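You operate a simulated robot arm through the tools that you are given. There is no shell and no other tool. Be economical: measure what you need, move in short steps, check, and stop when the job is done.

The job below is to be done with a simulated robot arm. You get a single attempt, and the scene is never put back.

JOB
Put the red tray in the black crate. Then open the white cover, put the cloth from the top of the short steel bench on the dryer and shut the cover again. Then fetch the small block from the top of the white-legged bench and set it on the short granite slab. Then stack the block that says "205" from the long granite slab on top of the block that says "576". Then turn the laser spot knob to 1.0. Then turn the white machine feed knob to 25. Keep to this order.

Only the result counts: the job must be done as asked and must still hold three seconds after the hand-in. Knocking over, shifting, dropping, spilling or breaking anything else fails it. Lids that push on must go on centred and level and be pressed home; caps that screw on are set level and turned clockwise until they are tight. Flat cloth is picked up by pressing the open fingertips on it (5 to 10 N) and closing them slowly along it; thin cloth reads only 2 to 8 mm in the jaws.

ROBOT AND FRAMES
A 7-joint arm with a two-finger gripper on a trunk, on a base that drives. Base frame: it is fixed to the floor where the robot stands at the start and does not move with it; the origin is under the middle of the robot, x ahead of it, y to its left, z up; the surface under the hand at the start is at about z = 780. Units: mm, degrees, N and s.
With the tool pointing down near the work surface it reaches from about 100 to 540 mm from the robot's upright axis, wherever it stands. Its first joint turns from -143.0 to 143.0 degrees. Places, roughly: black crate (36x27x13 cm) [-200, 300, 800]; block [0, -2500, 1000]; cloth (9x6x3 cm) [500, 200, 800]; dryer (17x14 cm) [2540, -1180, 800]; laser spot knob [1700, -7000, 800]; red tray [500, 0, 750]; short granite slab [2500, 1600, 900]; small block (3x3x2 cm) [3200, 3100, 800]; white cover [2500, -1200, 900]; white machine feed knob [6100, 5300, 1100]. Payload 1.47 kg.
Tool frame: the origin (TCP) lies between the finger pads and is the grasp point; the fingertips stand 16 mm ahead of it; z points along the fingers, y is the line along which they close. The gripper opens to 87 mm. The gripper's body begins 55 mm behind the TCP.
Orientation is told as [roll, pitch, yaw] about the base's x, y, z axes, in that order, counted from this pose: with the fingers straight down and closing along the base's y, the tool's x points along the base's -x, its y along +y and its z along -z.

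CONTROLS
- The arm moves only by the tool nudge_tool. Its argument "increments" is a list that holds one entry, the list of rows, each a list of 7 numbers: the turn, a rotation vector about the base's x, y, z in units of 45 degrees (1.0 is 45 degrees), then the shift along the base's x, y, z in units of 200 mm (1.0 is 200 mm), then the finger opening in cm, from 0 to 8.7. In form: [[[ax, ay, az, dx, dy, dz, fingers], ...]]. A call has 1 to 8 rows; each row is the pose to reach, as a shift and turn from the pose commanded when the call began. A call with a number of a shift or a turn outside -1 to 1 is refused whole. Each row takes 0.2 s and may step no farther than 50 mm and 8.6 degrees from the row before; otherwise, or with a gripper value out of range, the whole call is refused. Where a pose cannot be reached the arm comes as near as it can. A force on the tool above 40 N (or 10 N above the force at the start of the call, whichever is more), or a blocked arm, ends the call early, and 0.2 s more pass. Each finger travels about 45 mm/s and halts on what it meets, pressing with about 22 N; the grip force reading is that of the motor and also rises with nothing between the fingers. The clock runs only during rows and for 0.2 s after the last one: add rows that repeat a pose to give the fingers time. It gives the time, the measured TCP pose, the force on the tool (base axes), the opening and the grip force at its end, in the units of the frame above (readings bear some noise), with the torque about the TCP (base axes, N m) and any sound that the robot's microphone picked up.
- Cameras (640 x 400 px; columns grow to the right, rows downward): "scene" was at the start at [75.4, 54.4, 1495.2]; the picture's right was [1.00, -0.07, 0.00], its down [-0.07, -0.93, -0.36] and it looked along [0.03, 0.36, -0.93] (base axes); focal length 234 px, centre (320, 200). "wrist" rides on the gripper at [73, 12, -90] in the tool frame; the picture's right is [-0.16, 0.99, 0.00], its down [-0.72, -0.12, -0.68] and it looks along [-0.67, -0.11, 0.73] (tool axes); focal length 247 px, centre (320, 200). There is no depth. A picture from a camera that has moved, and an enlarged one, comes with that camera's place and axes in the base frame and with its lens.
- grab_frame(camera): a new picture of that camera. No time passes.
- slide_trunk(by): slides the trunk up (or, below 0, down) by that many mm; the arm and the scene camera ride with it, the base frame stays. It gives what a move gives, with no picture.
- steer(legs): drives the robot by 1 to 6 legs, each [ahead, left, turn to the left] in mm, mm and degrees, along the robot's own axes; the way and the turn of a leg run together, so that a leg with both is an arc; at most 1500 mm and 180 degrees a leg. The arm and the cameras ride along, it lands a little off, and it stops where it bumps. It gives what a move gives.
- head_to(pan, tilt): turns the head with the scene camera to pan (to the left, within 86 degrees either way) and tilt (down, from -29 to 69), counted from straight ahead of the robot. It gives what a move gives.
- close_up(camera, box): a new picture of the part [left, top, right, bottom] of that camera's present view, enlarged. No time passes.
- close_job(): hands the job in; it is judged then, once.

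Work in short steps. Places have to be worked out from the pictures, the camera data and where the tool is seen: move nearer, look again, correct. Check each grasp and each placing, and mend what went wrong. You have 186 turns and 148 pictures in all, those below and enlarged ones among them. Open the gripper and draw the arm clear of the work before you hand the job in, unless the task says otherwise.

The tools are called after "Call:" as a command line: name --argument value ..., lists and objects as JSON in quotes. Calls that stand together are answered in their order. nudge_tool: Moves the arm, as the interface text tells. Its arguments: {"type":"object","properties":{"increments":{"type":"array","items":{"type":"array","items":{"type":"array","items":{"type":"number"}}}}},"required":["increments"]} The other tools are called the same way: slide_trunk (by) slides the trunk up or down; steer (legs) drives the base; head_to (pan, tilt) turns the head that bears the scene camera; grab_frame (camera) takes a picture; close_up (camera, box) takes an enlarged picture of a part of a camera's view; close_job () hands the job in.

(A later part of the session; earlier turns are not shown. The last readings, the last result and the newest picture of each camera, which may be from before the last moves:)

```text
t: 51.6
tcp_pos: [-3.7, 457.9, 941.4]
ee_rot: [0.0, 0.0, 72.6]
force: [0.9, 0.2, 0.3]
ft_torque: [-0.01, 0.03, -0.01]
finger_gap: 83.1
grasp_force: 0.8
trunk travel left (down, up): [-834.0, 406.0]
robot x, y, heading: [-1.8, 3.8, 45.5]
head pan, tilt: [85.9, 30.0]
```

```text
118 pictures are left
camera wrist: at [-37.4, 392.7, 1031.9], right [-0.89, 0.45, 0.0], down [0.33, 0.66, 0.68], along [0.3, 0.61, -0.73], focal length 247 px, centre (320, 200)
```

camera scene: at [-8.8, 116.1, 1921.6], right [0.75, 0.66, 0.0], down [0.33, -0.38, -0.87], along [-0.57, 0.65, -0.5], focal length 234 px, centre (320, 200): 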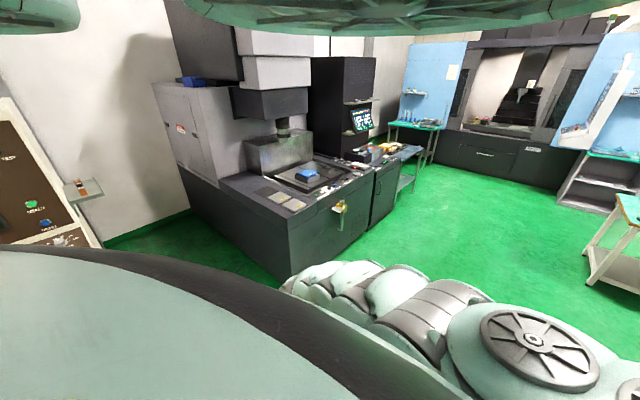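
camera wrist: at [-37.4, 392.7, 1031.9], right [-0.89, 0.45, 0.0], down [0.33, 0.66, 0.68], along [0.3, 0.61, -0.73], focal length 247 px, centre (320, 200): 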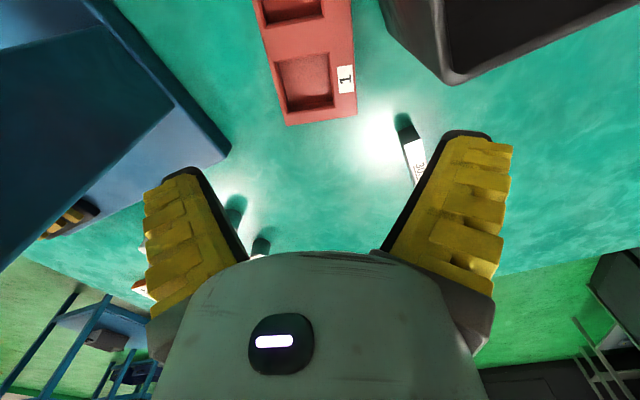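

Crate corner at about (-77, 461), clear of the fingers now. I descend alongside the tray.

Call:
nudge_tool --increments '[[[0, 0, 0, 0.008, -0.003, -0.1, 8.2], [0, 0, 0, 0.008, -0.003, -0.22, 8.2], [0, 0, 0, 0.008, -0.003, -0.36, 8.2], [0, 0, 0, 0.008, -0.003, -0.5, 8.2], [0, 0, 0, 0.008, -0.003, -0.62, 8.2], [0, 0, 0, 0.008, -0.003, -0.7, 8.2], [0, 0, 0, 0.008, -0.003, -0.7, 8.2]]]'

Call:
nudge_tool --increments '[[[0, 0, 0, 0, 0, 0, 7.6], [0, 0, 0, 0, 0, 0, 6.8], [0, 0, 0, 0, 0, 0, 4], [0, 0, 0, 0, 0, 0, 0], [0, 0, 0, 0, 0, 0, 0]]]'

```text
t: 53.2
tcp_pos: [9.1, 444.7, 821.1]
ee_rot: [0.1, 0.0, 72.3]
force: [0.5, 0.2, 0.5]
ft_torque: [-0.01, 0.0, 0.0]
finger_gap: 83.2
grasp_force: 0.9
out of reach, approached as far as the arm can: row 5, 6, 7
trunk travel left (down, up): [-834.0, 406.0]
robot x, y, heading: [0.3, -2.1, 45.2]
head pan, tilt: [85.9, 30.0]
```

```text
t: 54.5
tcp_pos: [7.3, 444.0, 821.8]
ee_rot: [0.1, 0.1, 72.4]
force: [-0.1, -0.4, 0.6]
ft_torque: [0.05, -0.01, 0.01]
finger_gap: 14.8
grasp_force: 5.5
trunk travel left (down, up): [-834.0, 406.0]
robot x, y, heading: [1.2, -3.4, 45.3]
head pan, tilt: [85.9, 30.0]
```

The arm hit its reach limit and closed too high. I look.

Call:
grab_frame --camera "wrist"

```text
117 pictures are left
camera wrist: at [-25.9, 380.1, 912.4], right [-0.89, 0.45, 0.0], down [0.33, 0.65, 0.68], along [0.31, 0.61, -0.73], focal length 247 px, centre (320, 200)
```

wrist: 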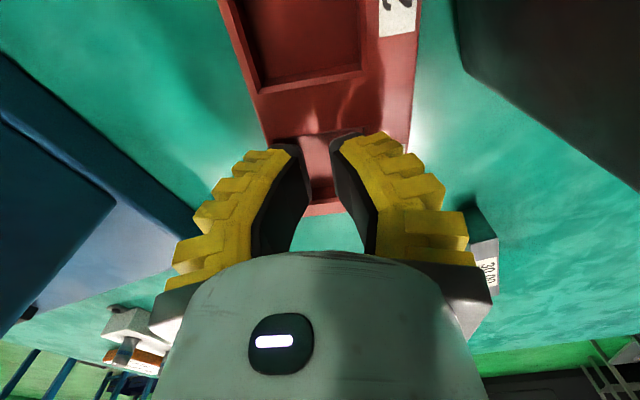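

The fingers closed above the tray. I raise, open, and drive the base ~60 mm nearer (+y).

Call:
nudge_tool --increments '[[[0, 0, 0, 0, 0, 0.2, 1.5], [0, 0, 0, 0, -0.1, 0.4, 4], [0, 0, 0, 0, -0.25, 0.55, 8.2], [0, 0, 0, 0, -0.25, 0.6, 8.2], [0, 0, 0, 0, -0.25, 0.6, 8.2]]]'

Call:
steer --legs '[[45, 45, 0]]'

Call:
grab_frame --camera "wrist"

```text
t: 55.6
tcp_pos: [3.2, 403.7, 923.7]
ee_rot: [-0.1, 0.0, 72.5]
force: [0.4, -0.5, 0.4]
ft_torque: [0.02, -0.02, -0.01]
finger_gap: 83.3
grasp_force: 0.4
out of reach, approached as far as the arm can: row 3, 4, 5
trunk travel left (down, up): [-834.0, 406.0]
robot x, y, heading: [-0.3, -0.3, 45.5]
head pan, tilt: [85.9, 30.0]
```

```text
t: 56.6
tcp_pos: [2.3, 469.4, 924.6]
ee_rot: [0.0, 0.0, 72.3]
force: [-1.2, 0.3, -0.4]
ft_torque: [0.04, 0.0, -0.02]
finger_gap: 83.2
grasp_force: 1.0
trunk travel left (down, up): [-834.0, 406.0]
robot x, y, heading: [-0.8, 65.8, 45.6]
head pan, tilt: [85.9, 30.0]
```

```text
116 pictures are left
camera wrist: at [-30.8, 404.1, 1015.0], right [-0.89, 0.45, 0.0], down [0.33, 0.66, 0.68], along [0.3, 0.61, -0.73], focal length 247 px, centre (320, 200)
```

wrist: 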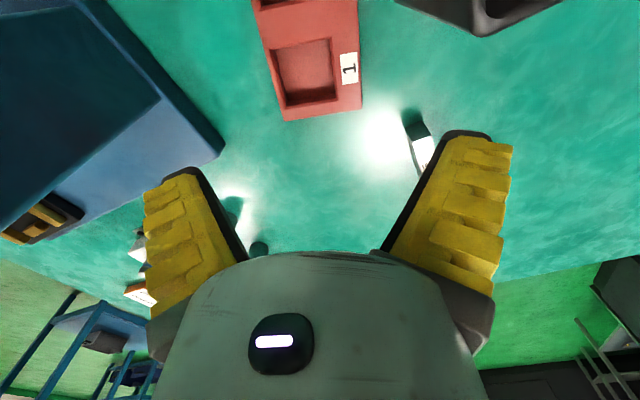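

Tray unchanged, grip point (-0.3, 457.6). I move there and descend to z 800, checking before closing.

Call:
nudge_tool --increments '[[[0, 0, 0, -0.013, -0.059, 0, 8.2], [0, 0, 0, -0.013, -0.059, -0.15, 8.2], [0, 0, 0, -0.013, -0.059, -0.3, 8.2], [0, 0, 0, -0.013, -0.059, -0.45, 8.2], [0, 0, 0, -0.013, -0.059, -0.55, 8.2], [0, 0, 0, -0.013, -0.059, -0.62, 8.2], [0, 0, 0, -0.013, -0.059, -0.62, 8.2]]]'

Call:
grab_frame --camera "wrist"

```text
t: 58.2
tcp_pos: [1.2, 456.7, 800.8]
ee_rot: [0.0, 0.0, 72.5]
force: [-0.2, 0.0, 0.3]
ft_torque: [-0.01, -0.01, -0.01]
finger_gap: 83.2
grasp_force: 0.5
out of reach, approached as far as the arm can: row 1
trunk travel left (down, up): [-834.0, 406.0]
robot x, y, heading: [1.2, 63.1, 45.5]
head pan, tilt: [85.9, 30.0]
```

```text
115 pictures are left
camera wrist: at [-33.4, 392.1, 891.2], right [-0.89, 0.45, 0.0], down [0.33, 0.66, 0.68], along [0.3, 0.61, -0.73], focal length 247 px, centre (320, 200)
```

wrist: 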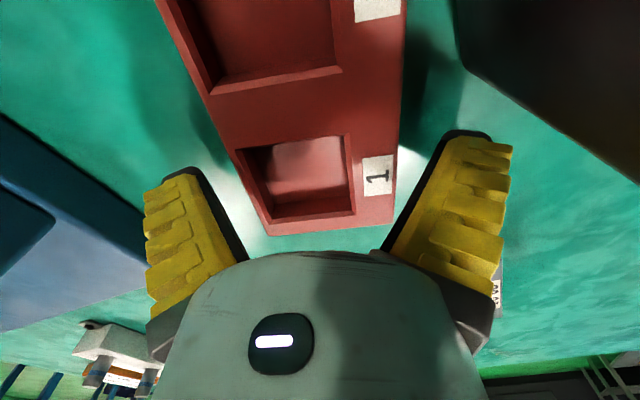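

The fingers straddle the tray. I close firmly.

Call:
nudge_tool --increments '[[[0, 0, 0, 0, 0, 0, 7.2], [0, 0, 0, 0, 0, 0, 6.5], [0, 0, 0, 0, 0, 0, 5], [0, 0, 0, 0, 0, 0, 5], [0, 0, 0, 0, 0, 0, 5]]]'

Call:
slide_trunk --by 60

Call:
grab_frame --camera "wrist"

```text
t: 59.4
tcp_pos: [0.4, 457.0, 800.8]
ee_rot: [0.0, -0.1, 72.5]
force: [0.6, -0.6, 4.1]
ft_torque: [-0.02, -0.01, 0.0]
finger_gap: 65.2
grasp_force: 22.0
trunk travel left (down, up): [-834.0, 406.0]
robot x, y, heading: [-2.3, 62.5, 45.6]
head pan, tilt: [85.9, 30.0]
```

```text
t: 60.4
tcp_pos: [-0.4, 456.7, 861.0]
ee_rot: [0.0, -0.1, 72.5]
force: [0.6, -0.5, -0.4]
ft_torque: [0.03, -0.05, -0.01]
finger_gap: 63.8
grasp_force: 21.7
trunk travel left (down, up): [-894.0, 346.0]
robot x, y, heading: [-1.1, 64.7, 45.6]
head pan, tilt: [85.9, 30.0]
```

```text
114 pictures are left
camera wrist: at [-33.6, 391.8, 951.2], right [-0.89, 0.45, 0.0], down [0.33, 0.66, 0.68], along [0.3, 0.61, -0.73], focal length 247 px, centre (320, 200)
```

wrist: 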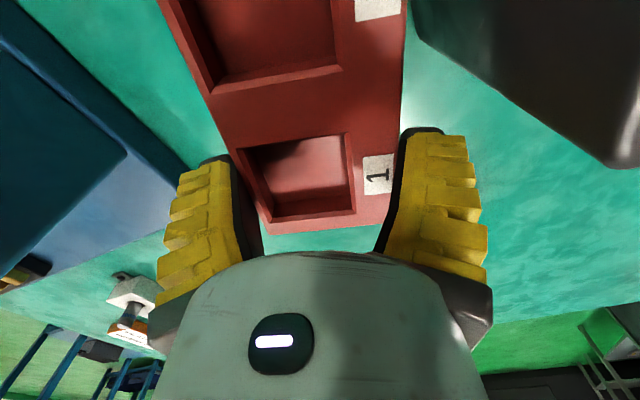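

Held. I raise the trunk further and turn the base 38° left to bring the tray over the crate.

Call:
slide_trunk --by 120

Call:
steer --legs '[[0, 0, 38]]'

Call:
grab_frame --camera "wrist"

```text
t: 61.9
tcp_pos: [0.1, 457.1, 980.4]
ee_rot: [0.0, 0.0, 72.4]
force: [0.8, 0.3, -1.5]
ft_torque: [0.03, 0.02, 0.01]
finger_gap: 63.9
grasp_force: 22.0
trunk travel left (down, up): [-1014.0, 226.0]
robot x, y, heading: [2.0, 66.1, 45.5]
head pan, tilt: [85.9, 30.0]
```

```text
t: 64.1
tcp_pos: [-243.0, 372.5, 979.4]
ee_rot: [0.0, 0.0, 110.9]
force: [0.4, 0.3, 0.0]
ft_torque: [0.06, 0.02, 0.02]
finger_gap: 63.5
grasp_force: 22.1
trunk travel left (down, up): [-1014.0, 226.0]
robot x, y, heading: [-0.1, 64.7, 84.0]
head pan, tilt: [85.9, 30.0]
```

```text
113 pictures are left
camera wrist: at [-229.4, 300.8, 1071.3], right [-0.98, -0.2, 0.0], down [-0.15, 0.72, 0.68], along [-0.14, 0.67, -0.73], focal length 247 px, centre (320, 200)
```

wrist: 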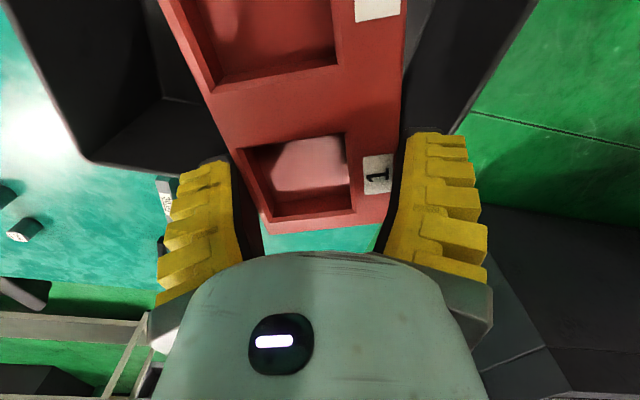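

The tray is over the crate. I drive back ~40 mm for wall clearance and lower the trunk.

Call:
steer --legs '[[-38, -19, 0]]'

Call:
slide_trunk --by -130

Call:
grab_frame --camera "wrist"

```text
t: 65.0
tcp_pos: [-229.1, 331.2, 980.4]
ee_rot: [0.1, 0.0, 110.9]
force: [1.0, -0.1, -1.3]
ft_torque: [0.05, -0.02, 0.0]
finger_gap: 63.4
grasp_force: 22.0
trunk travel left (down, up): [-1014.0, 226.0]
robot x, y, heading: [14.5, 24.6, 83.8]
head pan, tilt: [85.9, 30.0]
```

```text
t: 66.6
tcp_pos: [-228.6, 331.8, 850.0]
ee_rot: [0.0, 0.0, 110.8]
force: [0.2, 0.0, -0.3]
ft_torque: [0.03, 0.01, -0.01]
finger_gap: 63.5
grasp_force: 21.6
trunk travel left (down, up): [-884.0, 356.0]
robot x, y, heading: [14.4, 24.0, 83.5]
head pan, tilt: [85.9, 30.0]
```

```text
112 pictures are left
camera wrist: at [-214.6, 260.4, 941.4], right [-0.98, -0.2, 0.0], down [-0.15, 0.72, 0.68], along [-0.14, 0.67, -0.73], focal length 247 px, centre (320, 200)
```

wrist: 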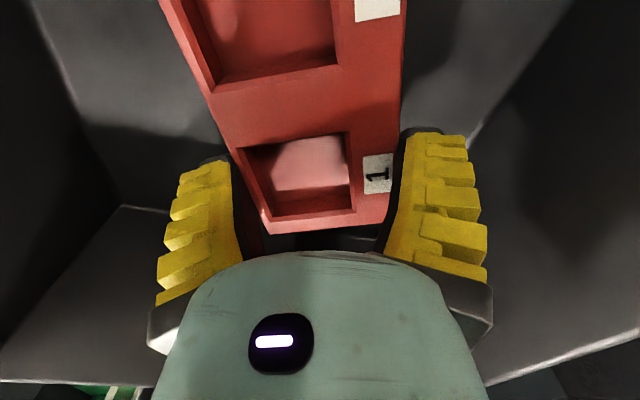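

Inside the crate now. I lower the last part gently with the arm.

Call:
nudge_tool --increments '[[[0, 0, 0, 0, 0, -0.08, 5], [0, 0, 0, 0, 0, -0.14, 5], [0, 0, 0, 0, 0, -0.18, 5], [0, 0, 0, 0, 0, -0.2, 5], [0, 0, 0, 0, 0, -0.2, 5]]]'

```text
t: 67.8
tcp_pos: [-222.2, 329.2, 839.6]
ee_rot: [0.1, 0.0, 110.9]
force: [-0.2, 0.4, 0.1]
ft_torque: [0.06, -0.03, -0.02]
finger_gap: 62.9
grasp_force: 22.0
out of reach, approached as far as the arm can: row 1, 2, 3, 4, 5
trunk travel left (down, up): [-884.0, 356.0]
robot x, y, heading: [16.4, 27.9, 83.8]
head pan, tilt: [85.9, 30.0]
```

The arm is at its envelope; I use the trunk in small steps instead.

Call:
slide_trunk --by -28

Call:
slide_trunk --by -5

```text
t: 68.5
tcp_pos: [-222.5, 329.8, 811.7]
ee_rot: [0.0, 0.0, 110.9]
force: [0.9, -0.3, 0.0]
ft_torque: [0.04, 0.0, 0.02]
finger_gap: 62.9
grasp_force: 22.3
trunk travel left (down, up): [-856.0, 384.0]
robot x, y, heading: [13.9, 21.2, 83.8]
head pan, tilt: [85.9, 30.0]
```

```text
t: 69.1
tcp_pos: [-222.6, 330.4, 807.6]
ee_rot: [0.0, 0.0, 110.9]
force: [1.3, -1.4, 9.9]
ft_torque: [-0.07, -0.07, 0.04]
finger_gap: 65.7
grasp_force: 22.6
trunk travel left (down, up): [-851.0, 389.0]
robot x, y, heading: [13.0, 22.7, 83.5]
head pan, tilt: [85.9, 30.0]
```

Contact with the crate floor (10 N). I open the fingers and rise by the trunk, then check.

Call:
nudge_tool --increments '[[[0, 0, 0, 0, 0, 0, 7], [0, 0, 0, 0, 0, 0, 8.2], [0, 0, 0, 0, 0, 0, 8.2]]]'

Call:
slide_trunk --by 389

Call:
grab_frame --camera "wrist"

```text
t: 69.9
tcp_pos: [-223.8, 329.8, 807.2]
ee_rot: [0.2, 0.0, 110.9]
force: [0.2, 0.5, -0.6]
ft_torque: [-0.03, -0.02, -0.01]
finger_gap: 83.4
grasp_force: 0.4
trunk travel left (down, up): [-851.0, 389.0]
robot x, y, heading: [16.2, 25.0, 83.8]
head pan, tilt: [85.9, 30.0]
```

```text
t: 73.6
tcp_pos: [-222.6, 329.3, 1195.5]
ee_rot: [0.0, -0.1, 111.0]
force: [0.5, 0.3, 0.5]
ft_torque: [0.02, 0.0, 0.02]
finger_gap: 83.4
grasp_force: 0.8
trunk travel left (down, up): [-1240.0, 0.0]
robot x, y, heading: [12.8, 24.3, 83.8]
head pan, tilt: [85.9, 30.0]
```

```text
111 pictures are left
camera wrist: at [-208.4, 259.0, 1286.8], right [-0.98, -0.2, 0.0], down [-0.15, 0.72, 0.68], along [-0.14, 0.67, -0.73], focal length 247 px, centre (320, 200)
```

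wrist: 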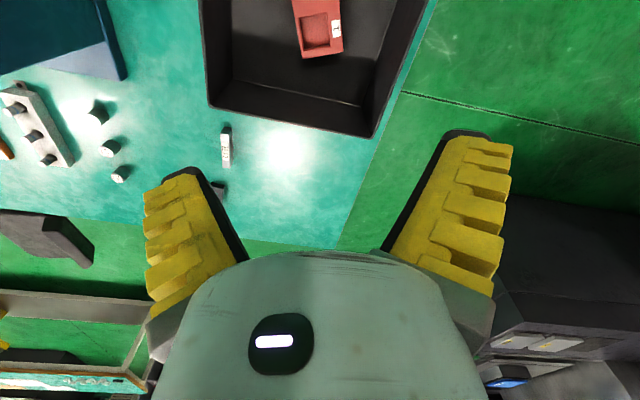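

The tray lies flat in the crate. Next the dryer area at (2540, -1180): I turn the base left the long way (avoiding the lever) and look around.

Call:
steer --legs '[[0, 0, 170]]'

Call:
head_to --pan 50 --tilt 30

Call:
grab_frame --camera "scene"

Call:
grab_frame --camera "wrist"

```text
t: 80.9
tcp_pos: [181.7, -329.1, 1194.4]
ee_rot: [0.1, -0.1, -81.5]
force: [1.0, -0.1, 0.1]
ft_torque: [0.01, 0.0, 0.01]
finger_gap: 83.4
grasp_force: 1.1
trunk travel left (down, up): [-1240.0, 0.0]
robot x, y, heading: [16.7, 26.0, -108.7]
head pan, tilt: [85.9, 30.0]
```

```text
t: 81.9
tcp_pos: [182.0, -326.7, 1195.6]
ee_rot: [0.1, 0.0, -81.6]
force: [0.3, 0.0, 0.3]
ft_torque: [0.02, 0.01, 0.0]
finger_gap: 83.2
grasp_force: 0.1
trunk travel left (down, up): [-1240.0, 0.0]
robot x, y, heading: [11.5, 23.6, -108.7]
head pan, tilt: [50.0, 30.0]
```

```text
110 pictures are left
camera scene: at [49.1, -116.3, 1927.6], right [-0.8, -0.6, 0.0], down [-0.3, 0.4, -0.87], along [0.52, -0.69, -0.5], focal length 234 px, centre (320, 200)
```

scene: 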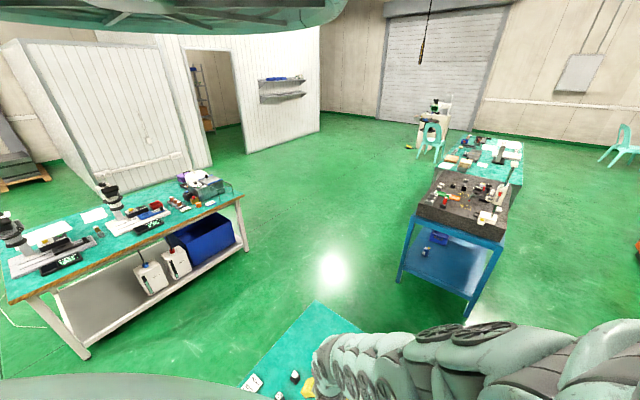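

```text
109 pictures are left
camera wrist: at [181.5, -252.3, 1286.8], right [1.0, -0.01, 0.0], down [-0.01, -0.73, 0.68], along [-0.01, -0.68, -0.73], focal length 247 px, centre (320, 200)
```

wrist: 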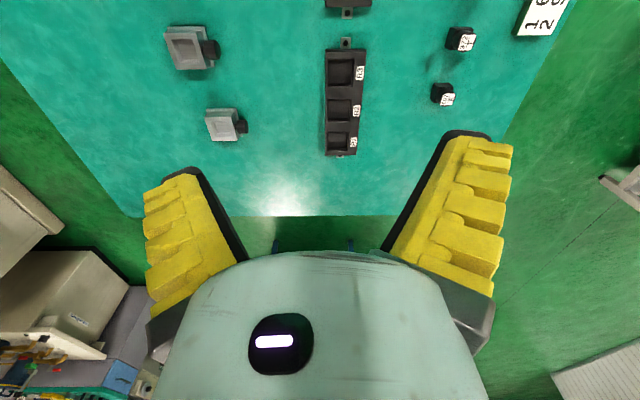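

The dryer is on the white-legged bench at the left of this picture (far corner, bench about x 1910–2700, y -1270–230). I'll approach from its end at y≈-1650. First leg as a test of driving out.

Call:
steer --legs '[[278, 1361, 0]]'

```text
t: 88.9
tcp_pos: [1405.6, -1011.0, 1195.0]
ee_rot: [0.2, 0.1, -80.4]
force: [-0.2, -0.3, 1.2]
ft_torque: [0.01, -0.04, 0.0]
finger_gap: 83.1
grasp_force: 0.9
trunk travel left (down, up): [-1240.0, 0.0]
robot x, y, heading: [1231.1, -662.6, -107.5]
head pan, tilt: [50.0, 30.0]
```

No bump. I continue to about (2540, -1640) and turn to face +y.

Call:
steer --legs '[[269, 771, 0], [269, 771, 0], [0, 0, -162.5]]'

Call:
grab_frame --camera "wrist"

Call:
grab_frame --camera "scene"

```text
t: 103.8
tcp_pos: [2255.6, -1367.7, 1195.9]
ee_rot: [0.1, 0.0, 118.6]
force: [0.0, -0.1, 0.3]
ft_torque: [0.01, 0.03, 0.0]
finger_gap: 83.1
grasp_force: 0.6
trunk travel left (down, up): [-1240.0, 0.0]
robot x, y, heading: [2531.1, -1639.1, 91.5]
head pan, tilt: [50.0, 30.0]
```

```text
108 pictures are left
camera wrist: at [2278.7, -1435.7, 1286.8], right [-0.94, -0.33, 0.0], down [-0.24, 0.69, 0.68], along [-0.23, 0.64, -0.73], focal length 247 px, centre (320, 200)
```

wrist: 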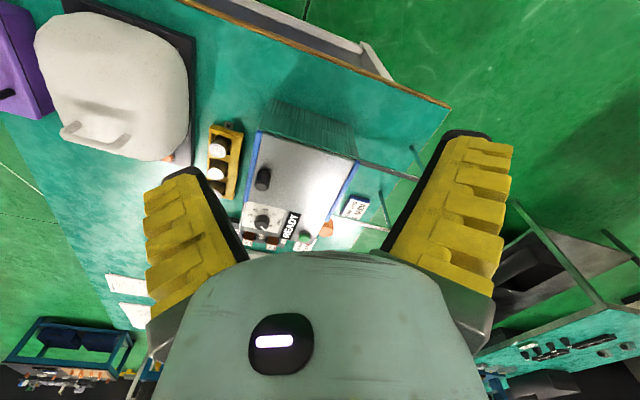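

```text
107 pictures are left
camera scene: at [2455.2, -1521.8, 1927.6], right [0.54, 0.84, 0.0], down [0.42, -0.27, -0.87], along [-0.73, 0.47, -0.5], focal length 234 px, centre (320, 200)
```

scene: 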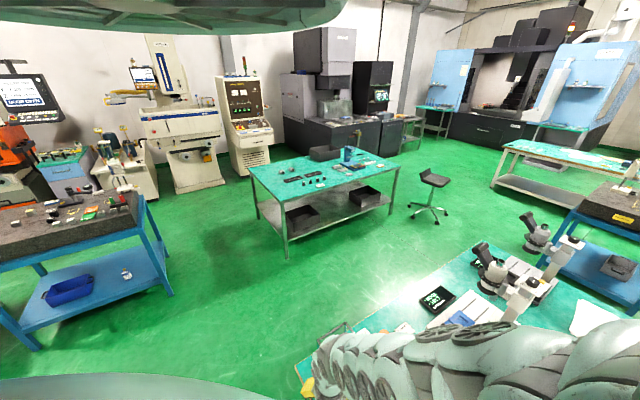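

The white cover with its handle (on the +y side, about (2570, -1117)) is seen at the left. I turn the base 45° right to bring the camera over it.

Call:
steer --legs '[[0, 0, -45]]'

Call:
grab_frame --camera "wrist"

```text
t: 106.2
tcp_pos: [2525.4, -1252.0, 1196.3]
ee_rot: [0.1, 0.0, 74.1]
force: [-0.2, 0.3, 0.7]
ft_torque: [-0.01, 0.0, -0.02]
finger_gap: 83.2
grasp_force: 0.9
trunk travel left (down, up): [-1240.0, 0.0]
robot x, y, heading: [2532.7, -1634.0, 46.9]
head pan, tilt: [50.0, 30.0]
```

```text
106 pictures are left
camera wrist: at [2493.2, -1316.9, 1286.8], right [-0.91, 0.42, 0.0], down [0.31, 0.66, 0.68], along [0.29, 0.62, -0.73], focal length 247 px, centre (320, 200)
```

wrist: 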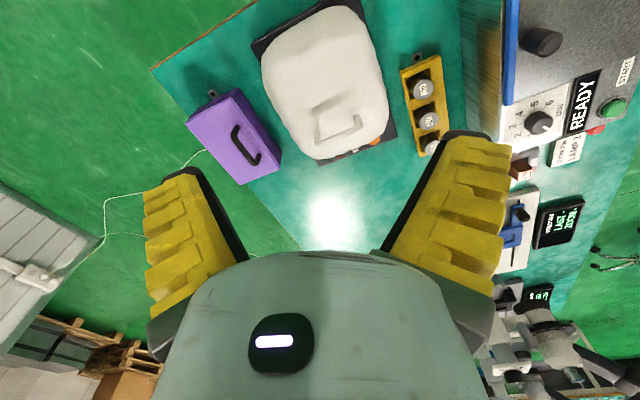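

Cover: hinge along x near y≈-1260, handle bar along x near y≈-1117, so it opens towards the robot. I lower the trunk for a closer look at the handle.

Call:
slide_trunk --by -180

Call:
grab_frame --camera "wrist"

```text
t: 108.2
tcp_pos: [2526.9, -1251.7, 1015.4]
ee_rot: [0.1, 0.0, 74.0]
force: [-0.3, -0.1, 0.5]
ft_torque: [0.0, -0.04, -0.02]
finger_gap: 83.2
grasp_force: 0.6
trunk travel left (down, up): [-1060.0, 180.0]
robot x, y, heading: [2530.7, -1638.8, 46.8]
head pan, tilt: [50.0, 30.0]
```

```text
105 pictures are left
camera wrist: at [2493.2, -1316.8, 1106.8], right [-0.91, 0.42, 0.0], down [0.31, 0.66, 0.68], along [0.29, 0.62, -0.73], focal length 247 px, centre (320, 200)
```

wrist: 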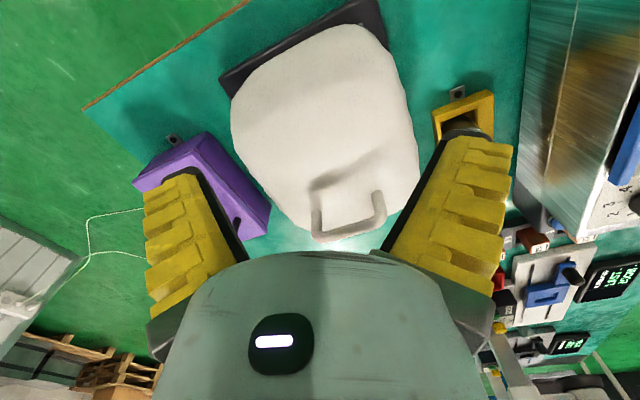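

Triangulating gives the handle bar at about x 2504–2576, y -1153, z 955. I zoom in on it.

Call:
close_up --camera "wrist" --box '[210, 120, 450, 270]'

```text
2.67 times, centred on (330, 195) of wrist
camera zoom: at [2493.2, -1316.8, 1106.8], right [-0.91, 0.42, 0.0], down [0.31, 0.66, 0.68], along [0.29, 0.62, -0.73], focal length 659 px, centre (293, 213)
```

zoom: 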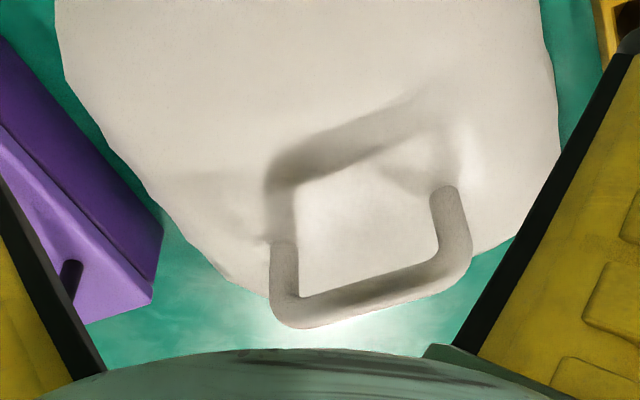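

The handle is a small vertical U (bar ≈28 mm above the cover, along x). I'll grip the bar with fingers closing along y: move over it at z≈1015 turning yaw to -5.

Call:
nudge_tool --increments '[[[0, 0, -0.17, 0.01, 0.08, 0, 6], [0, 0, -0.34, 0.02, 0.16, 0, 6], [0, 0, -0.51, 0.03, 0.24, 0, 6], [0, 0, -0.68, 0.04, 0.32, 0, 6], [0, 0, -0.88, 0.05, 0.4, 0, 6]]]'

Call:
nudge_tool --increments '[[[0, 0, -0.17, 0, 0.02, 0, 5], [0, 0, -0.34, 0, 0.04, 0, 5], [0, 0, -0.51, 0, 0.06, 0, 5], [0, 0, -0.68, 0.005, 0.08, 0, 5], [0, 0, -0.87, 0.01, 0.095, 0, 5]]]'

Call:
grab_frame --camera "wrist"

```text
refused: row 5 steps farther than a row can; nothing moved
```

```text
t: 109.4
tcp_pos: [2530.3, -1237.8, 1020.4]
ee_rot: [-0.1, 0.0, 34.8]
force: [-0.1, -0.3, -0.5]
ft_torque: [0.04, -0.04, -0.03]
finger_gap: 55.4
grasp_force: 3.9
out of reach, approached as far as the arm can: row 2, 3, 4, 5
trunk travel left (down, up): [-1060.0, 180.0]
robot x, y, heading: [2527.4, -1638.0, 46.7]
head pan, tilt: [50.0, 30.0]
```

```text
103 pictures are left
camera wrist: at [2462.9, -1268.4, 1111.9], right [-0.43, 0.9, 0.0], down [0.66, 0.32, 0.68], along [0.61, 0.29, -0.73], focal length 247 px, centre (320, 200)
```

wrist: 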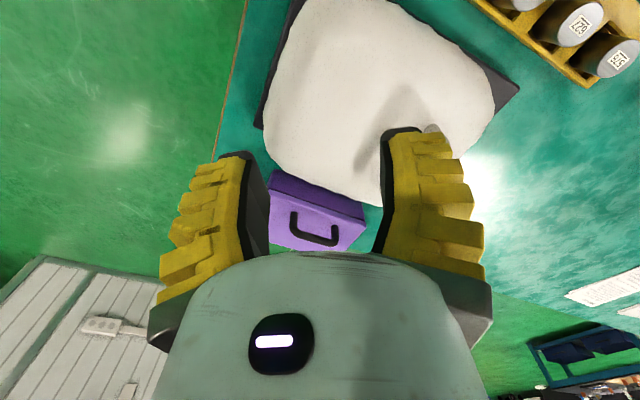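

The arm lagged a bit (small-radius limit). I continue outward to the handle with the remaining turn.

Call:
nudge_tool --increments '[[[0, 0, -0.1, 0.01, 0.12, 0, 5], [0, 0, -0.25, 0.02, 0.24, 0, 5], [0, 0, -0.4, 0.03, 0.34, 0, 5], [0, 0, -0.56, 0.04, 0.4, 0, 5], [0, 0, -0.72, 0.05, 0.425, 0, 5], [0, 0, -0.885, 0.05, 0.425, 0, 5]]]'

Call:
grab_frame --camera "wrist"

```text
t: 110.8
tcp_pos: [2565.3, -1176.6, 1048.0]
ee_rot: [0.1, 0.0, -0.2]
force: [-0.1, 0.8, 0.2]
ft_torque: [-0.05, -0.01, 0.02]
finger_gap: 55.4
grasp_force: 3.7
out of reach, approached as far as the arm can: row 1, 2, 3, 4, 5, 6
trunk travel left (down, up): [-1060.0, 180.0]
robot x, y, heading: [2534.9, -1636.0, 46.9]
head pan, tilt: [50.0, 30.0]
```

```text
102 pictures are left
camera wrist: at [2491.9, -1164.5, 1139.2], right [0.16, 0.99, 0.0], down [0.72, -0.12, 0.68], along [0.67, -0.11, -0.73], focal length 247 px, centre (320, 200)
```

wrist: 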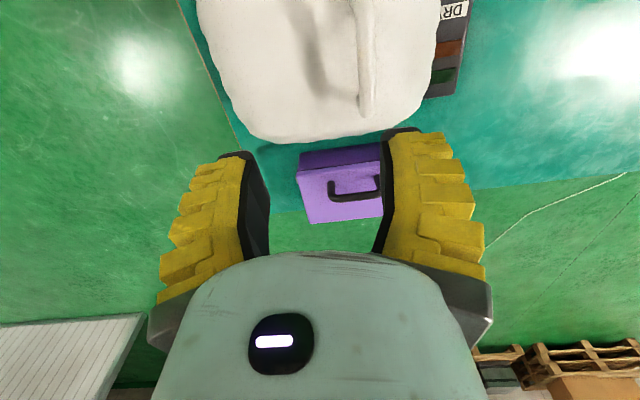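

The arm is at its outer limit. I drive 55 mm closer (+y), then correct over the handle.

Call:
steer --legs '[[40, 37, 0]]'

Call:
nudge_tool --increments '[[[0, 0, -0.05, -0.06, -0.08, 0, 5], [0, 0, -0.1, -0.12, -0.15, -0.05, 5], [0, 0, -0.1, -0.12, -0.15, -0.1, 5]]]'

Call:
grab_frame --camera "wrist"

```text
t: 111.8
tcp_pos: [2567.2, -1124.3, 1047.7]
ee_rot: [0.1, 0.0, 0.1]
force: [0.3, -0.1, 1.0]
ft_torque: [0.03, 0.0, 0.03]
finger_gap: 55.2
grasp_force: 3.8
trunk travel left (down, up): [-1060.0, 180.0]
robot x, y, heading: [2534.5, -1587.9, 46.8]
head pan, tilt: [50.0, 30.0]
```

```text
t: 112.5
tcp_pos: [2543.9, -1155.7, 1029.9]
ee_rot: [0.0, 0.0, -4.6]
force: [0.1, -0.3, 0.2]
ft_torque: [0.02, 0.02, 0.0]
finger_gap: 55.3
grasp_force: 4.1
out of reach, approached as far as the arm can: row 3
trunk travel left (down, up): [-1060.0, 180.0]
robot x, y, heading: [2532.1, -1582.4, 46.9]
head pan, tilt: [50.0, 30.0]
```

```text
101 pictures are left
camera wrist: at [2471.5, -1136.4, 1122.2], right [0.24, 0.97, 0.0], down [0.71, -0.17, 0.68], along [0.66, -0.16, -0.73], focal length 247 px, centre (320, 200)
```

wrist: 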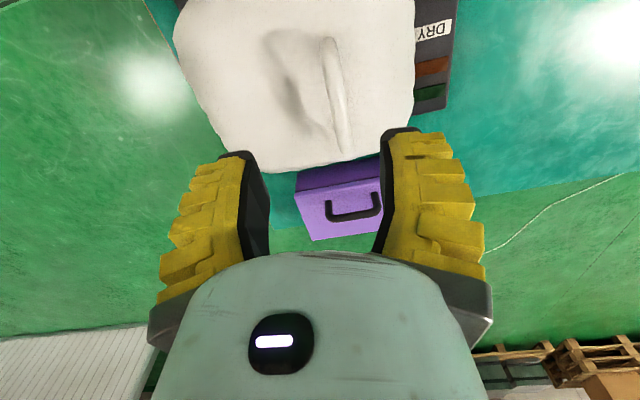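

Bar is at y≈-1139. I drive 40 mm nearer for reach, shift onto the bar line, and lower by trunk.

Call:
steer --legs '[[29, 27, 0]]'

Call:
nudge_tool --increments '[[[0, 0, 0, -0.02, -0.06, 0, 5], [0, 0, 0, -0.035, -0.12, 0, 5], [0, 0, 0, -0.035, -0.12, 0, 5]]]'

```text
t: 113.4
tcp_pos: [2544.6, -1117.4, 1031.1]
ee_rot: [0.1, -0.1, -4.4]
force: [0.4, 0.4, -0.6]
ft_torque: [-0.03, -0.01, 0.02]
finger_gap: 55.5
grasp_force: 3.4
trunk travel left (down, up): [-1060.0, 180.0]
robot x, y, heading: [2535.8, -1547.7, 47.1]
head pan, tilt: [50.0, 30.0]
```

```text
t: 114.2
tcp_pos: [2535.7, -1140.5, 1031.3]
ee_rot: [0.1, 0.0, -4.4]
force: [-0.3, -0.9, 0.9]
ft_torque: [-0.04, -0.01, 0.0]
finger_gap: 55.4
grasp_force: 4.0
trunk travel left (down, up): [-1060.0, 180.0]
robot x, y, heading: [2532.3, -1544.8, 47.1]
head pan, tilt: [50.0, 30.0]
```

On target in plan. I slide the trunk down 40 mm and check alignment.

Call:
slide_trunk --by -40

Call:
grab_frame --camera "wrist"

```text
t: 115.1
tcp_pos: [2536.4, -1140.2, 991.5]
ee_rot: [0.2, 0.1, -4.5]
force: [-0.4, 0.2, 0.5]
ft_torque: [0.02, -0.02, -0.02]
finger_gap: 55.4
grasp_force: 3.6
trunk travel left (down, up): [-1020.0, 220.0]
robot x, y, heading: [2534.0, -1548.0, 47.0]
head pan, tilt: [50.0, 30.0]
```

```text
100 pictures are left
camera wrist: at [2464.4, -1122.2, 1082.5], right [0.23, 0.97, 0.0], down [0.71, -0.17, 0.68], along [0.66, -0.16, -0.73], focal length 247 px, centre (320, 200)
```

wrist: 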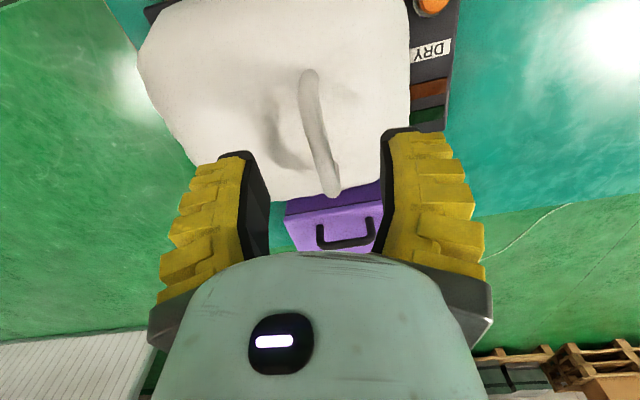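

Bar at y≈-1137, z≈960 between the fingers. I descend 32 mm and close on it.

Call:
nudge_tool --increments '[[[0, 0, 0, 0, 0.01, -0.06, 5], [0, 0, 0, 0, 0.01, -0.12, 5], [0, 0, 0, 0, 0.01, -0.16, 5], [0, 0, 0, 0, 0.01, -0.16, 5]]]'

```text
t: 116.1
tcp_pos: [2538.6, -1143.2, 977.8]
ee_rot: [0.1, 0.0, -4.4]
force: [-0.7, -0.1, 0.6]
ft_torque: [-0.02, 0.0, 0.05]
finger_gap: 55.3
grasp_force: 3.6
out of reach, approached as far as the arm can: row 1, 2, 3, 4
trunk travel left (down, up): [-1020.0, 220.0]
robot x, y, heading: [2534.4, -1547.3, 46.7]
head pan, tilt: [50.0, 30.0]
```

Arm floor reached; I use the trunk for the last 20 mm and close.

Call:
slide_trunk --by -20

Call:
nudge_tool --increments '[[[0, 0, 0, 0, 0.02, 0, 4], [0, 0, 0, 0, 0.02, 0, 2.5], [0, 0, 0, 0, 0.02, 0, 1], [0, 0, 0, 0, 0.02, 0, 0], [0, 0, 0, 0, 0.02, 0, 0]]]'

Call:
grab_frame --camera "wrist"

```text
t: 116.7
tcp_pos: [2539.0, -1143.2, 958.9]
ee_rot: [0.1, 0.1, -4.3]
force: [0.9, 0.1, 0.0]
ft_torque: [0.0, 0.01, 0.0]
finger_gap: 55.2
grasp_force: 4.0
trunk travel left (down, up): [-1000.0, 240.0]
robot x, y, heading: [2533.0, -1543.2, 46.8]
head pan, tilt: [50.0, 30.0]
```

```text
t: 117.9
tcp_pos: [2540.1, -1142.0, 958.2]
ee_rot: [0.0, 0.0, -4.2]
force: [1.1, -4.4, 10.8]
ft_torque: [-0.03, -0.04, 0.54]
finger_gap: 10.0
grasp_force: 30.0
out of reach, approached as far as the arm can: row 1
trunk travel left (down, up): [-1000.0, 240.0]
robot x, y, heading: [2530.7, -1545.8, 46.8]
head pan, tilt: [50.0, 30.0]
```

```text
99 pictures are left
camera wrist: at [2466.9, -1122.9, 1050.3], right [0.23, 0.97, 0.0], down [0.71, -0.17, 0.68], along [0.66, -0.16, -0.73], focal length 247 px, centre (320, 200)
```

wrist: 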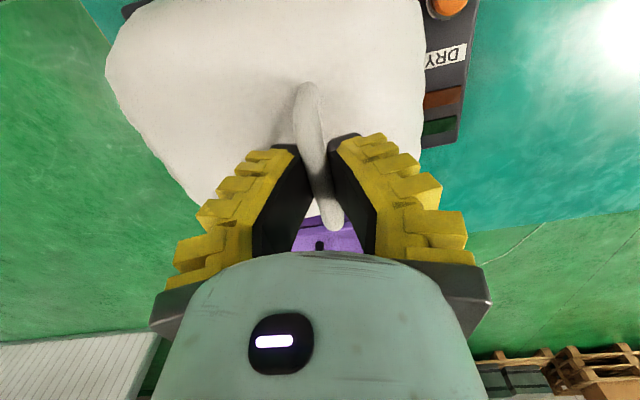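

The bar is gripped (10 mm). I start the opening arc: up and towards the robot with matching tilt about x.

Call:
nudge_tool --increments '[[[0.09, 0, 0, 0, -0.046, 0.042, 0], [0.18, 0, 0, 0, -0.093, 0.079, 0], [0.27, 0, 0, 0, -0.142, 0.114, 0], [0.36, 0, 0, 0, -0.195, 0.144, 0]]]'

Call:
grab_frame --camera "wrist"

```text
t: 118.3
tcp_pos: [2539.2, -1142.3, 960.8]
ee_rot: [2.0, 0.0, -3.1]
force: [0.0, 10.6, 9.9]
ft_torque: [0.11, 0.26, 0.57]
finger_gap: 6.6
grasp_force: 29.9
trunk travel left (down, up): [-1000.0, 240.0]
robot x, y, heading: [2532.8, -1541.6, 47.0]
head pan, tilt: [50.0, 30.0]
stopped in row 1: the force on the tool passed its limit at 48 N (the readings are from after the stop); the commanded pose is now the measured one
```

```text
98 pictures are left
camera wrist: at [2466.4, -1129.0, 1052.2], right [0.21, 0.98, 0.03], down [0.71, -0.18, 0.68], along [0.67, -0.12, -0.74], focal length 247 px, centre (320, 200)
```

wrist: 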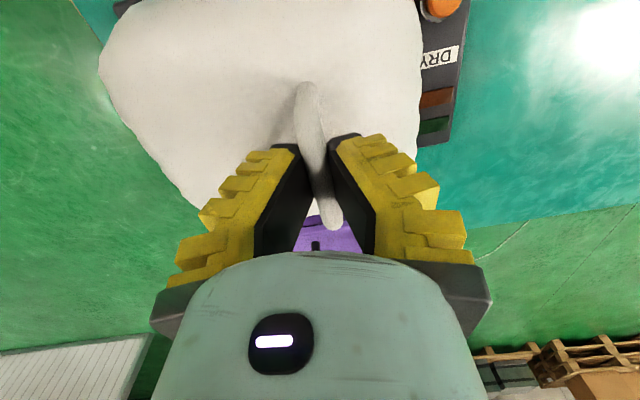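

Resisted mostly along y. I try a purely vertical small lift to learn the hinge direction.

Call:
nudge_tool --increments '[[[0, 0, 0, 0, 0, 0.02, 0], [0, 0, 0, 0, 0, 0.04, 0], [0, 0, 0, 0, 0, 0.06, 0], [0, 0, 0, 0, 0, 0.08, 0]]]'

Call:
grab_frame --camera "wrist"

```text
t: 119.3
tcp_pos: [2540.4, -1153.6, 972.3]
ee_rot: [0.8, -0.2, -3.1]
force: [-5.7, -2.7, -3.7]
ft_torque: [0.02, 0.03, 0.53]
finger_gap: 6.0
grasp_force: 30.1
trunk travel left (down, up): [-1000.0, 240.0]
robot x, y, heading: [2531.2, -1546.1, 47.3]
head pan, tilt: [50.0, 30.0]
```

```text
97 pictures are left
camera wrist: at [2466.3, -1138.2, 1063.9], right [0.21, 0.98, 0.01], down [0.71, -0.17, 0.68], along [0.67, -0.14, -0.73], focal length 247 px, centre (320, 200)
```

wrist: 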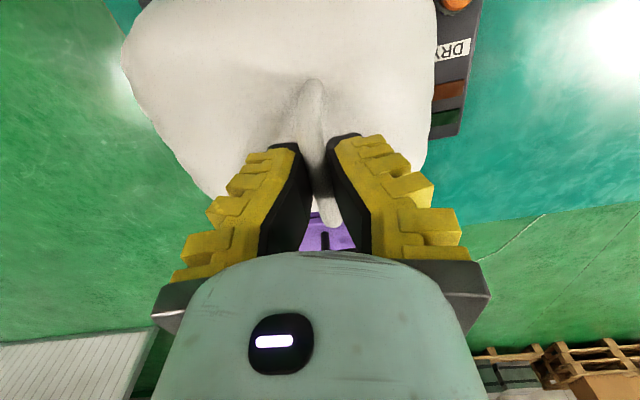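

The lid moves: it rose 11 mm and came 11 mm towards the robot, matching the hinge model. I continue the arc in finer steps.

Call:
nudge_tool --increments '[[[0.03, 0, 0, 0, -0.018, 0.015, 0], [0.07, 0, 0, 0, -0.036, 0.03, 0], [0.11, 0, 0, 0, -0.055, 0.042, 0], [0.14, 0, 0, 0, -0.074, 0.053, 0], [0.18, 0, 0, 0, -0.094, 0.065, 0], [0.21, 0, 0, 0, -0.114, 0.076, 0], [0.25, 0, 0, 0, -0.134, 0.087, 0], [0.28, 0, 0, 0, -0.154, 0.098, 0]]]'

```text
t: 121.1
tcp_pos: [2541.1, -1181.1, 994.4]
ee_rot: [13.8, 0.5, -3.2]
force: [-0.3, 0.2, -1.1]
ft_torque: [-0.02, 0.01, 0.02]
finger_gap: 0.0
grasp_force: 27.7
trunk travel left (down, up): [-1000.0, 240.0]
robot x, y, heading: [2534.1, -1544.2, 47.1]
head pan, tilt: [50.0, 30.0]
```

The gap is 0: the bar slipped out. I look.

Call:
grab_frame --camera "wrist"

```text
96 pictures are left
camera wrist: at [2467.4, -1185.4, 1085.8], right [0.21, 0.95, 0.23], down [0.71, -0.32, 0.63], along [0.67, 0.03, -0.74], focal length 247 px, centre (320, 200)
```

wrist: 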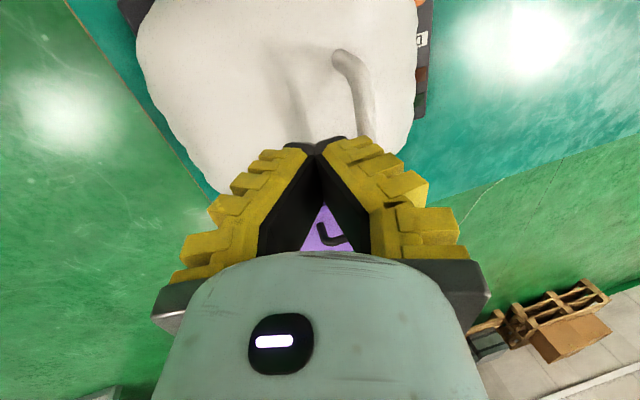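

The bar slid past the fingertips and the lid fell shut. I'll regrip deeper: open, level the tool above the bar, then go lower.

Call:
nudge_tool --increments '[[[-0.07, 0, 0, 0, 0, 0.08, 3], [-0.15, 0, 0, 0, 0.07, 0.12, 4], [-0.23, 0, 0, 0, 0.14, 0.12, 4], [-0.31, 0, 0, -0.01, 0.205, 0.05, 4], [-0.31, 0, 0, -0.01, 0.205, 0, 4]]]'

Call:
grab_frame --camera "wrist"

```text
t: 122.3
tcp_pos: [2538.8, -1140.9, 993.1]
ee_rot: [-0.3, -0.4, -3.3]
force: [-0.2, 0.8, 0.6]
ft_torque: [0.0, 0.0, 0.02]
finger_gap: 45.7
grasp_force: 4.1
trunk travel left (down, up): [-1000.0, 240.0]
robot x, y, heading: [2533.8, -1548.8, 47.2]
head pan, tilt: [50.0, 30.0]
```

```text
95 pictures are left
camera wrist: at [2465.0, -1123.0, 1084.2], right [0.22, 0.98, 0.0], down [0.71, -0.15, 0.69], along [0.67, -0.15, -0.73], focal length 247 px, centre (320, 200)
```

wrist: 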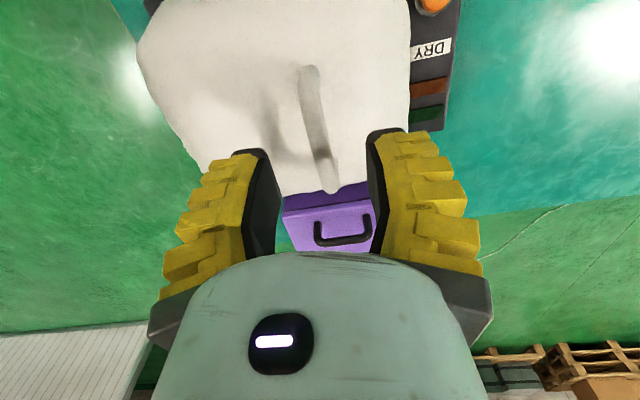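

Lid is closed, bar between fingers. Down by trunk until just above the cover surface.

Call:
slide_trunk --by -42

Call:
slide_trunk --by -5

```text
t: 123.1
tcp_pos: [2538.1, -1140.4, 950.5]
ee_rot: [-0.1, -0.4, -3.2]
force: [0.3, 0.3, -0.8]
ft_torque: [-0.01, 0.03, 0.03]
finger_gap: 45.9
grasp_force: 4.1
trunk travel left (down, up): [-958.0, 282.0]
robot x, y, heading: [2533.0, -1545.0, 46.8]
head pan, tilt: [50.0, 30.0]
```

```text
t: 123.7
tcp_pos: [2538.5, -1140.0, 946.1]
ee_rot: [0.0, -0.2, -3.3]
force: [0.2, -0.5, -0.2]
ft_torque: [-0.01, -0.01, 0.01]
finger_gap: 45.9
grasp_force: 3.9
trunk travel left (down, up): [-953.0, 287.0]
robot x, y, heading: [2529.5, -1542.2, 47.0]
head pan, tilt: [50.0, 30.0]
```

No contact yet; 4 mm more, then close.

Call:
slide_trunk --by -4

Call:
nudge_tool --increments '[[[0, 0, 0, 0, 0.01, 0, 2.5], [0, 0, 0, 0, 0.01, 0, 1], [0, 0, 0, 0, 0.01, 0, 0.3], [0, 0, 0, 0, 0.01, 0, 0.3], [0, 0, 0, 0, 0.01, 0, 0.3]]]'

```text
t: 124.2
tcp_pos: [2538.4, -1140.5, 942.9]
ee_rot: [-0.1, -0.3, -3.2]
force: [-1.0, -0.5, 0.1]
ft_torque: [0.0, -0.04, 0.0]
finger_gap: 46.0
grasp_force: 4.4
trunk travel left (down, up): [-949.0, 291.0]
robot x, y, heading: [2532.9, -1547.7, 46.8]
head pan, tilt: [50.0, 30.0]
```

```text
t: 125.4
tcp_pos: [2539.4, -1137.1, 942.7]
ee_rot: [-0.1, -0.3, -3.2]
force: [-0.2, 0.0, 0.0]
ft_torque: [0.0, 0.02, 0.0]
finger_gap: 10.1
grasp_force: 6.0
trunk travel left (down, up): [-949.0, 291.0]
robot x, y, heading: [2532.8, -1545.8, 47.1]
head pan, tilt: [50.0, 30.0]
```

I tighten and begin the arc slowly with matching tilt.

Call:
nudge_tool --increments '[[[0, 0, 0, 0, 0, 0, 0], [0, 0, 0, 0, 0, 0, 0], [0.022, 0, 0, 0, -0.01, 0.0105, 0], [0.044, 0, 0, 0, -0.02, 0.021, 0], [0.067, 0, 0, 0, -0.03, 0.032, 0], [0.1, 0, 0, 0, -0.045, 0.047, 0], [0.133, 0, 0, 0, -0.06, 0.062, 0], [0.166, 0, 0, 0, -0.077, 0.076, 0]]]'

```text
t: 127.2
tcp_pos: [2539.3, -1157.1, 957.0]
ee_rot: [7.1, 0.1, -3.3]
force: [-1.0, -9.9, -14.2]
ft_torque: [0.1, 0.09, 0.18]
finger_gap: 5.9
grasp_force: 29.4
trunk travel left (down, up): [-949.0, 291.0]
robot x, y, heading: [2534.0, -1541.9, 47.1]
head pan, tilt: [50.0, 30.0]
```

Lid is rising (forces modest; the true hinge is lower, ≈(-1260, 790)). I continue along the refined arc.

Call:
nudge_tool --increments '[[[0.078, 0, 0, 0, -0.052, 0.03, 0.1], [0.156, 0, 0, 0, -0.105, 0.056, 0.1], [0.233, 0, 0, 0, -0.161, 0.08, 0.1], [0.311, 0, 0, 0, -0.217, 0.1, 0.1], [0.389, 0, 0, 0, -0.275, 0.116, 0.1], [0.467, 0, 0, 0, -0.333, 0.129, 0.1], [0.544, 0, 0, 0, -0.392, 0.138, 0.1], [0.622, 0, 0, 0, -0.452, 0.144, 0.1]]]'

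Call:
grab_frame --camera "wrist"

```text
t: 128.8
tcp_pos: [2536.4, -1204.8, 987.6]
ee_rot: [34.8, -1.7, 5.1]
force: [4.3, -14.6, -43.1]
ft_torque: [0.66, 0.35, -0.23]
finger_gap: 2.7
grasp_force: 29.6
trunk travel left (down, up): [-949.0, 291.0]
robot x, y, heading: [2532.1, -1548.8, 46.7]
head pan, tilt: [50.0, 30.0]
stopped in row 7: the force on the tool passed its limit at 73 N (the readings are from after the stop); the commanded pose is now the measured one
```

```text
94 pictures are left
camera wrist: at [2463.8, -1252.2, 1068.0], right [0.07, 0.82, 0.57], down [0.75, -0.42, 0.51], along [0.66, 0.39, -0.64], focal length 247 px, centre (320, 200)
```

wrist: 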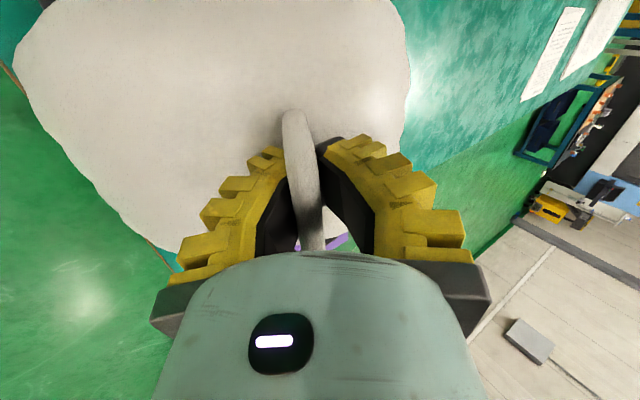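

The lid is about 30° open and the bar sits deep between the fingers; the tool is pulled down, so the radius is smaller (hinge ≈(-1242, 858)). I continue mainly in -y, with less rise.

Call:
nudge_tool --increments '[[[0.03, 0, 0, 0, -0.02, -0.02, 0.1], [0.08, 0, 0, 0, -0.055, -0.015, 0.1], [0.14, 0, 0, 0, -0.095, -0.01, 0.1], [0.21, 0, 0, 0, -0.135, -0.008, 0.1], [0.28, 0, 0, 0, -0.175, -0.01, 0.1], [0.35, 0, 0, 0, -0.215, -0.014, 0.1]]]'

Call:
grab_frame --camera "wrist"

```text
t: 129.1
tcp_pos: [2534.4, -1205.3, 987.7]
ee_rot: [35.9, -3.0, 8.4]
force: [7.1, -12.2, -35.3]
ft_torque: [0.58, 0.34, -0.26]
finger_gap: 2.6
grasp_force: 30.0
trunk travel left (down, up): [-949.0, 291.0]
robot x, y, heading: [2531.4, -1540.5, 47.0]
head pan, tilt: [50.0, 30.0]
stopped in row 1: the force on the tool passed its limit at 69 N (the readings are from after the stop); the commanded pose is now the measured one
```

```text
93 pictures are left
camera wrist: at [2464.5, -1257.9, 1065.0], right [0.01, 0.81, 0.59], down [0.76, -0.39, 0.52], along [0.65, 0.44, -0.62], focal length 247 px, centre (320, 200)
```

wrist: 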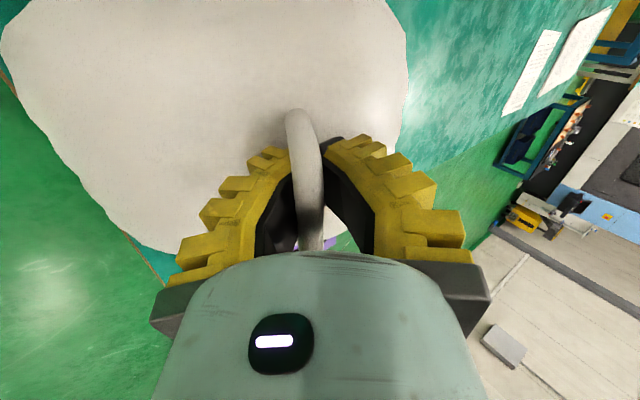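

Residual force points towards the hinge, so I relieve by moving radially inward ~10 mm and loosening the grip a little.

Call:
nudge_tool --increments '[[[0, 0, 0, 0, -0.005, -0.02, 0.5], [0, 0, 0, 0, -0.012, -0.04, 0.5], [0, 0, 0, 0, -0.015, -0.05, 0.5]]]'

```text
t: 129.7
tcp_pos: [2529.6, -1200.5, 990.5]
ee_rot: [38.3, -5.4, 14.9]
force: [24.9, -2.8, -7.0]
ft_torque: [0.27, -0.47, 0.14]
finger_gap: 20.0
grasp_force: 9.5
trunk travel left (down, up): [-949.0, 291.0]
robot x, y, heading: [2535.6, -1545.6, 46.8]
head pan, tilt: [50.0, 30.0]
stopped in row 2: the force on the tool passed its limit at 53 N (the readings are from after the stop); the commanded pose is now the measured one
```

The arm drifts in yaw — it is at a joint limit in this orientation. I look at the state before using base/trunk for the remaining motion.

Call:
grab_frame --camera "wrist"

Call:
grab_frame --camera "scene"

```text
92 pictures are left
camera wrist: at [2464.3, -1263.5, 1063.0], right [-0.1, 0.77, 0.62], down [0.79, -0.32, 0.53], along [0.61, 0.55, -0.58], focal length 247 px, centre (320, 200)
```

wrist: 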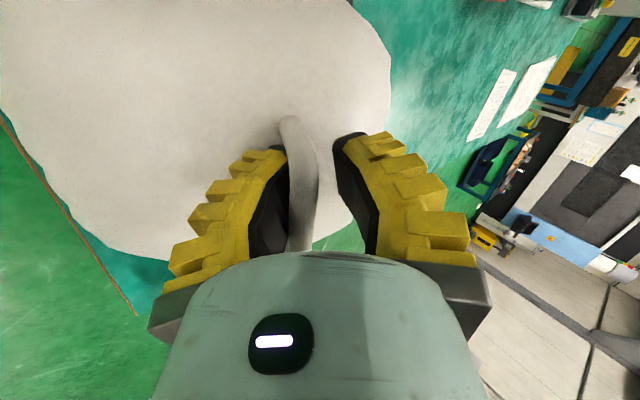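

```text
91 pictures are left
camera scene: at [2565.5, -1408.0, 1636.7], right [0.98, 0.22, 0.0], down [0.11, -0.49, -0.87], along [-0.19, 0.84, -0.5], focal length 234 px, centre (320, 200)
```

scene: 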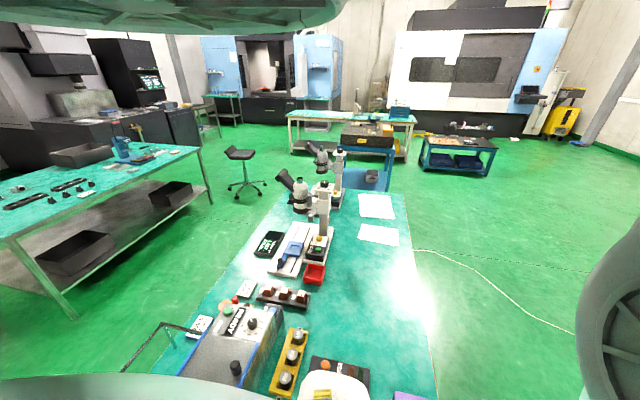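

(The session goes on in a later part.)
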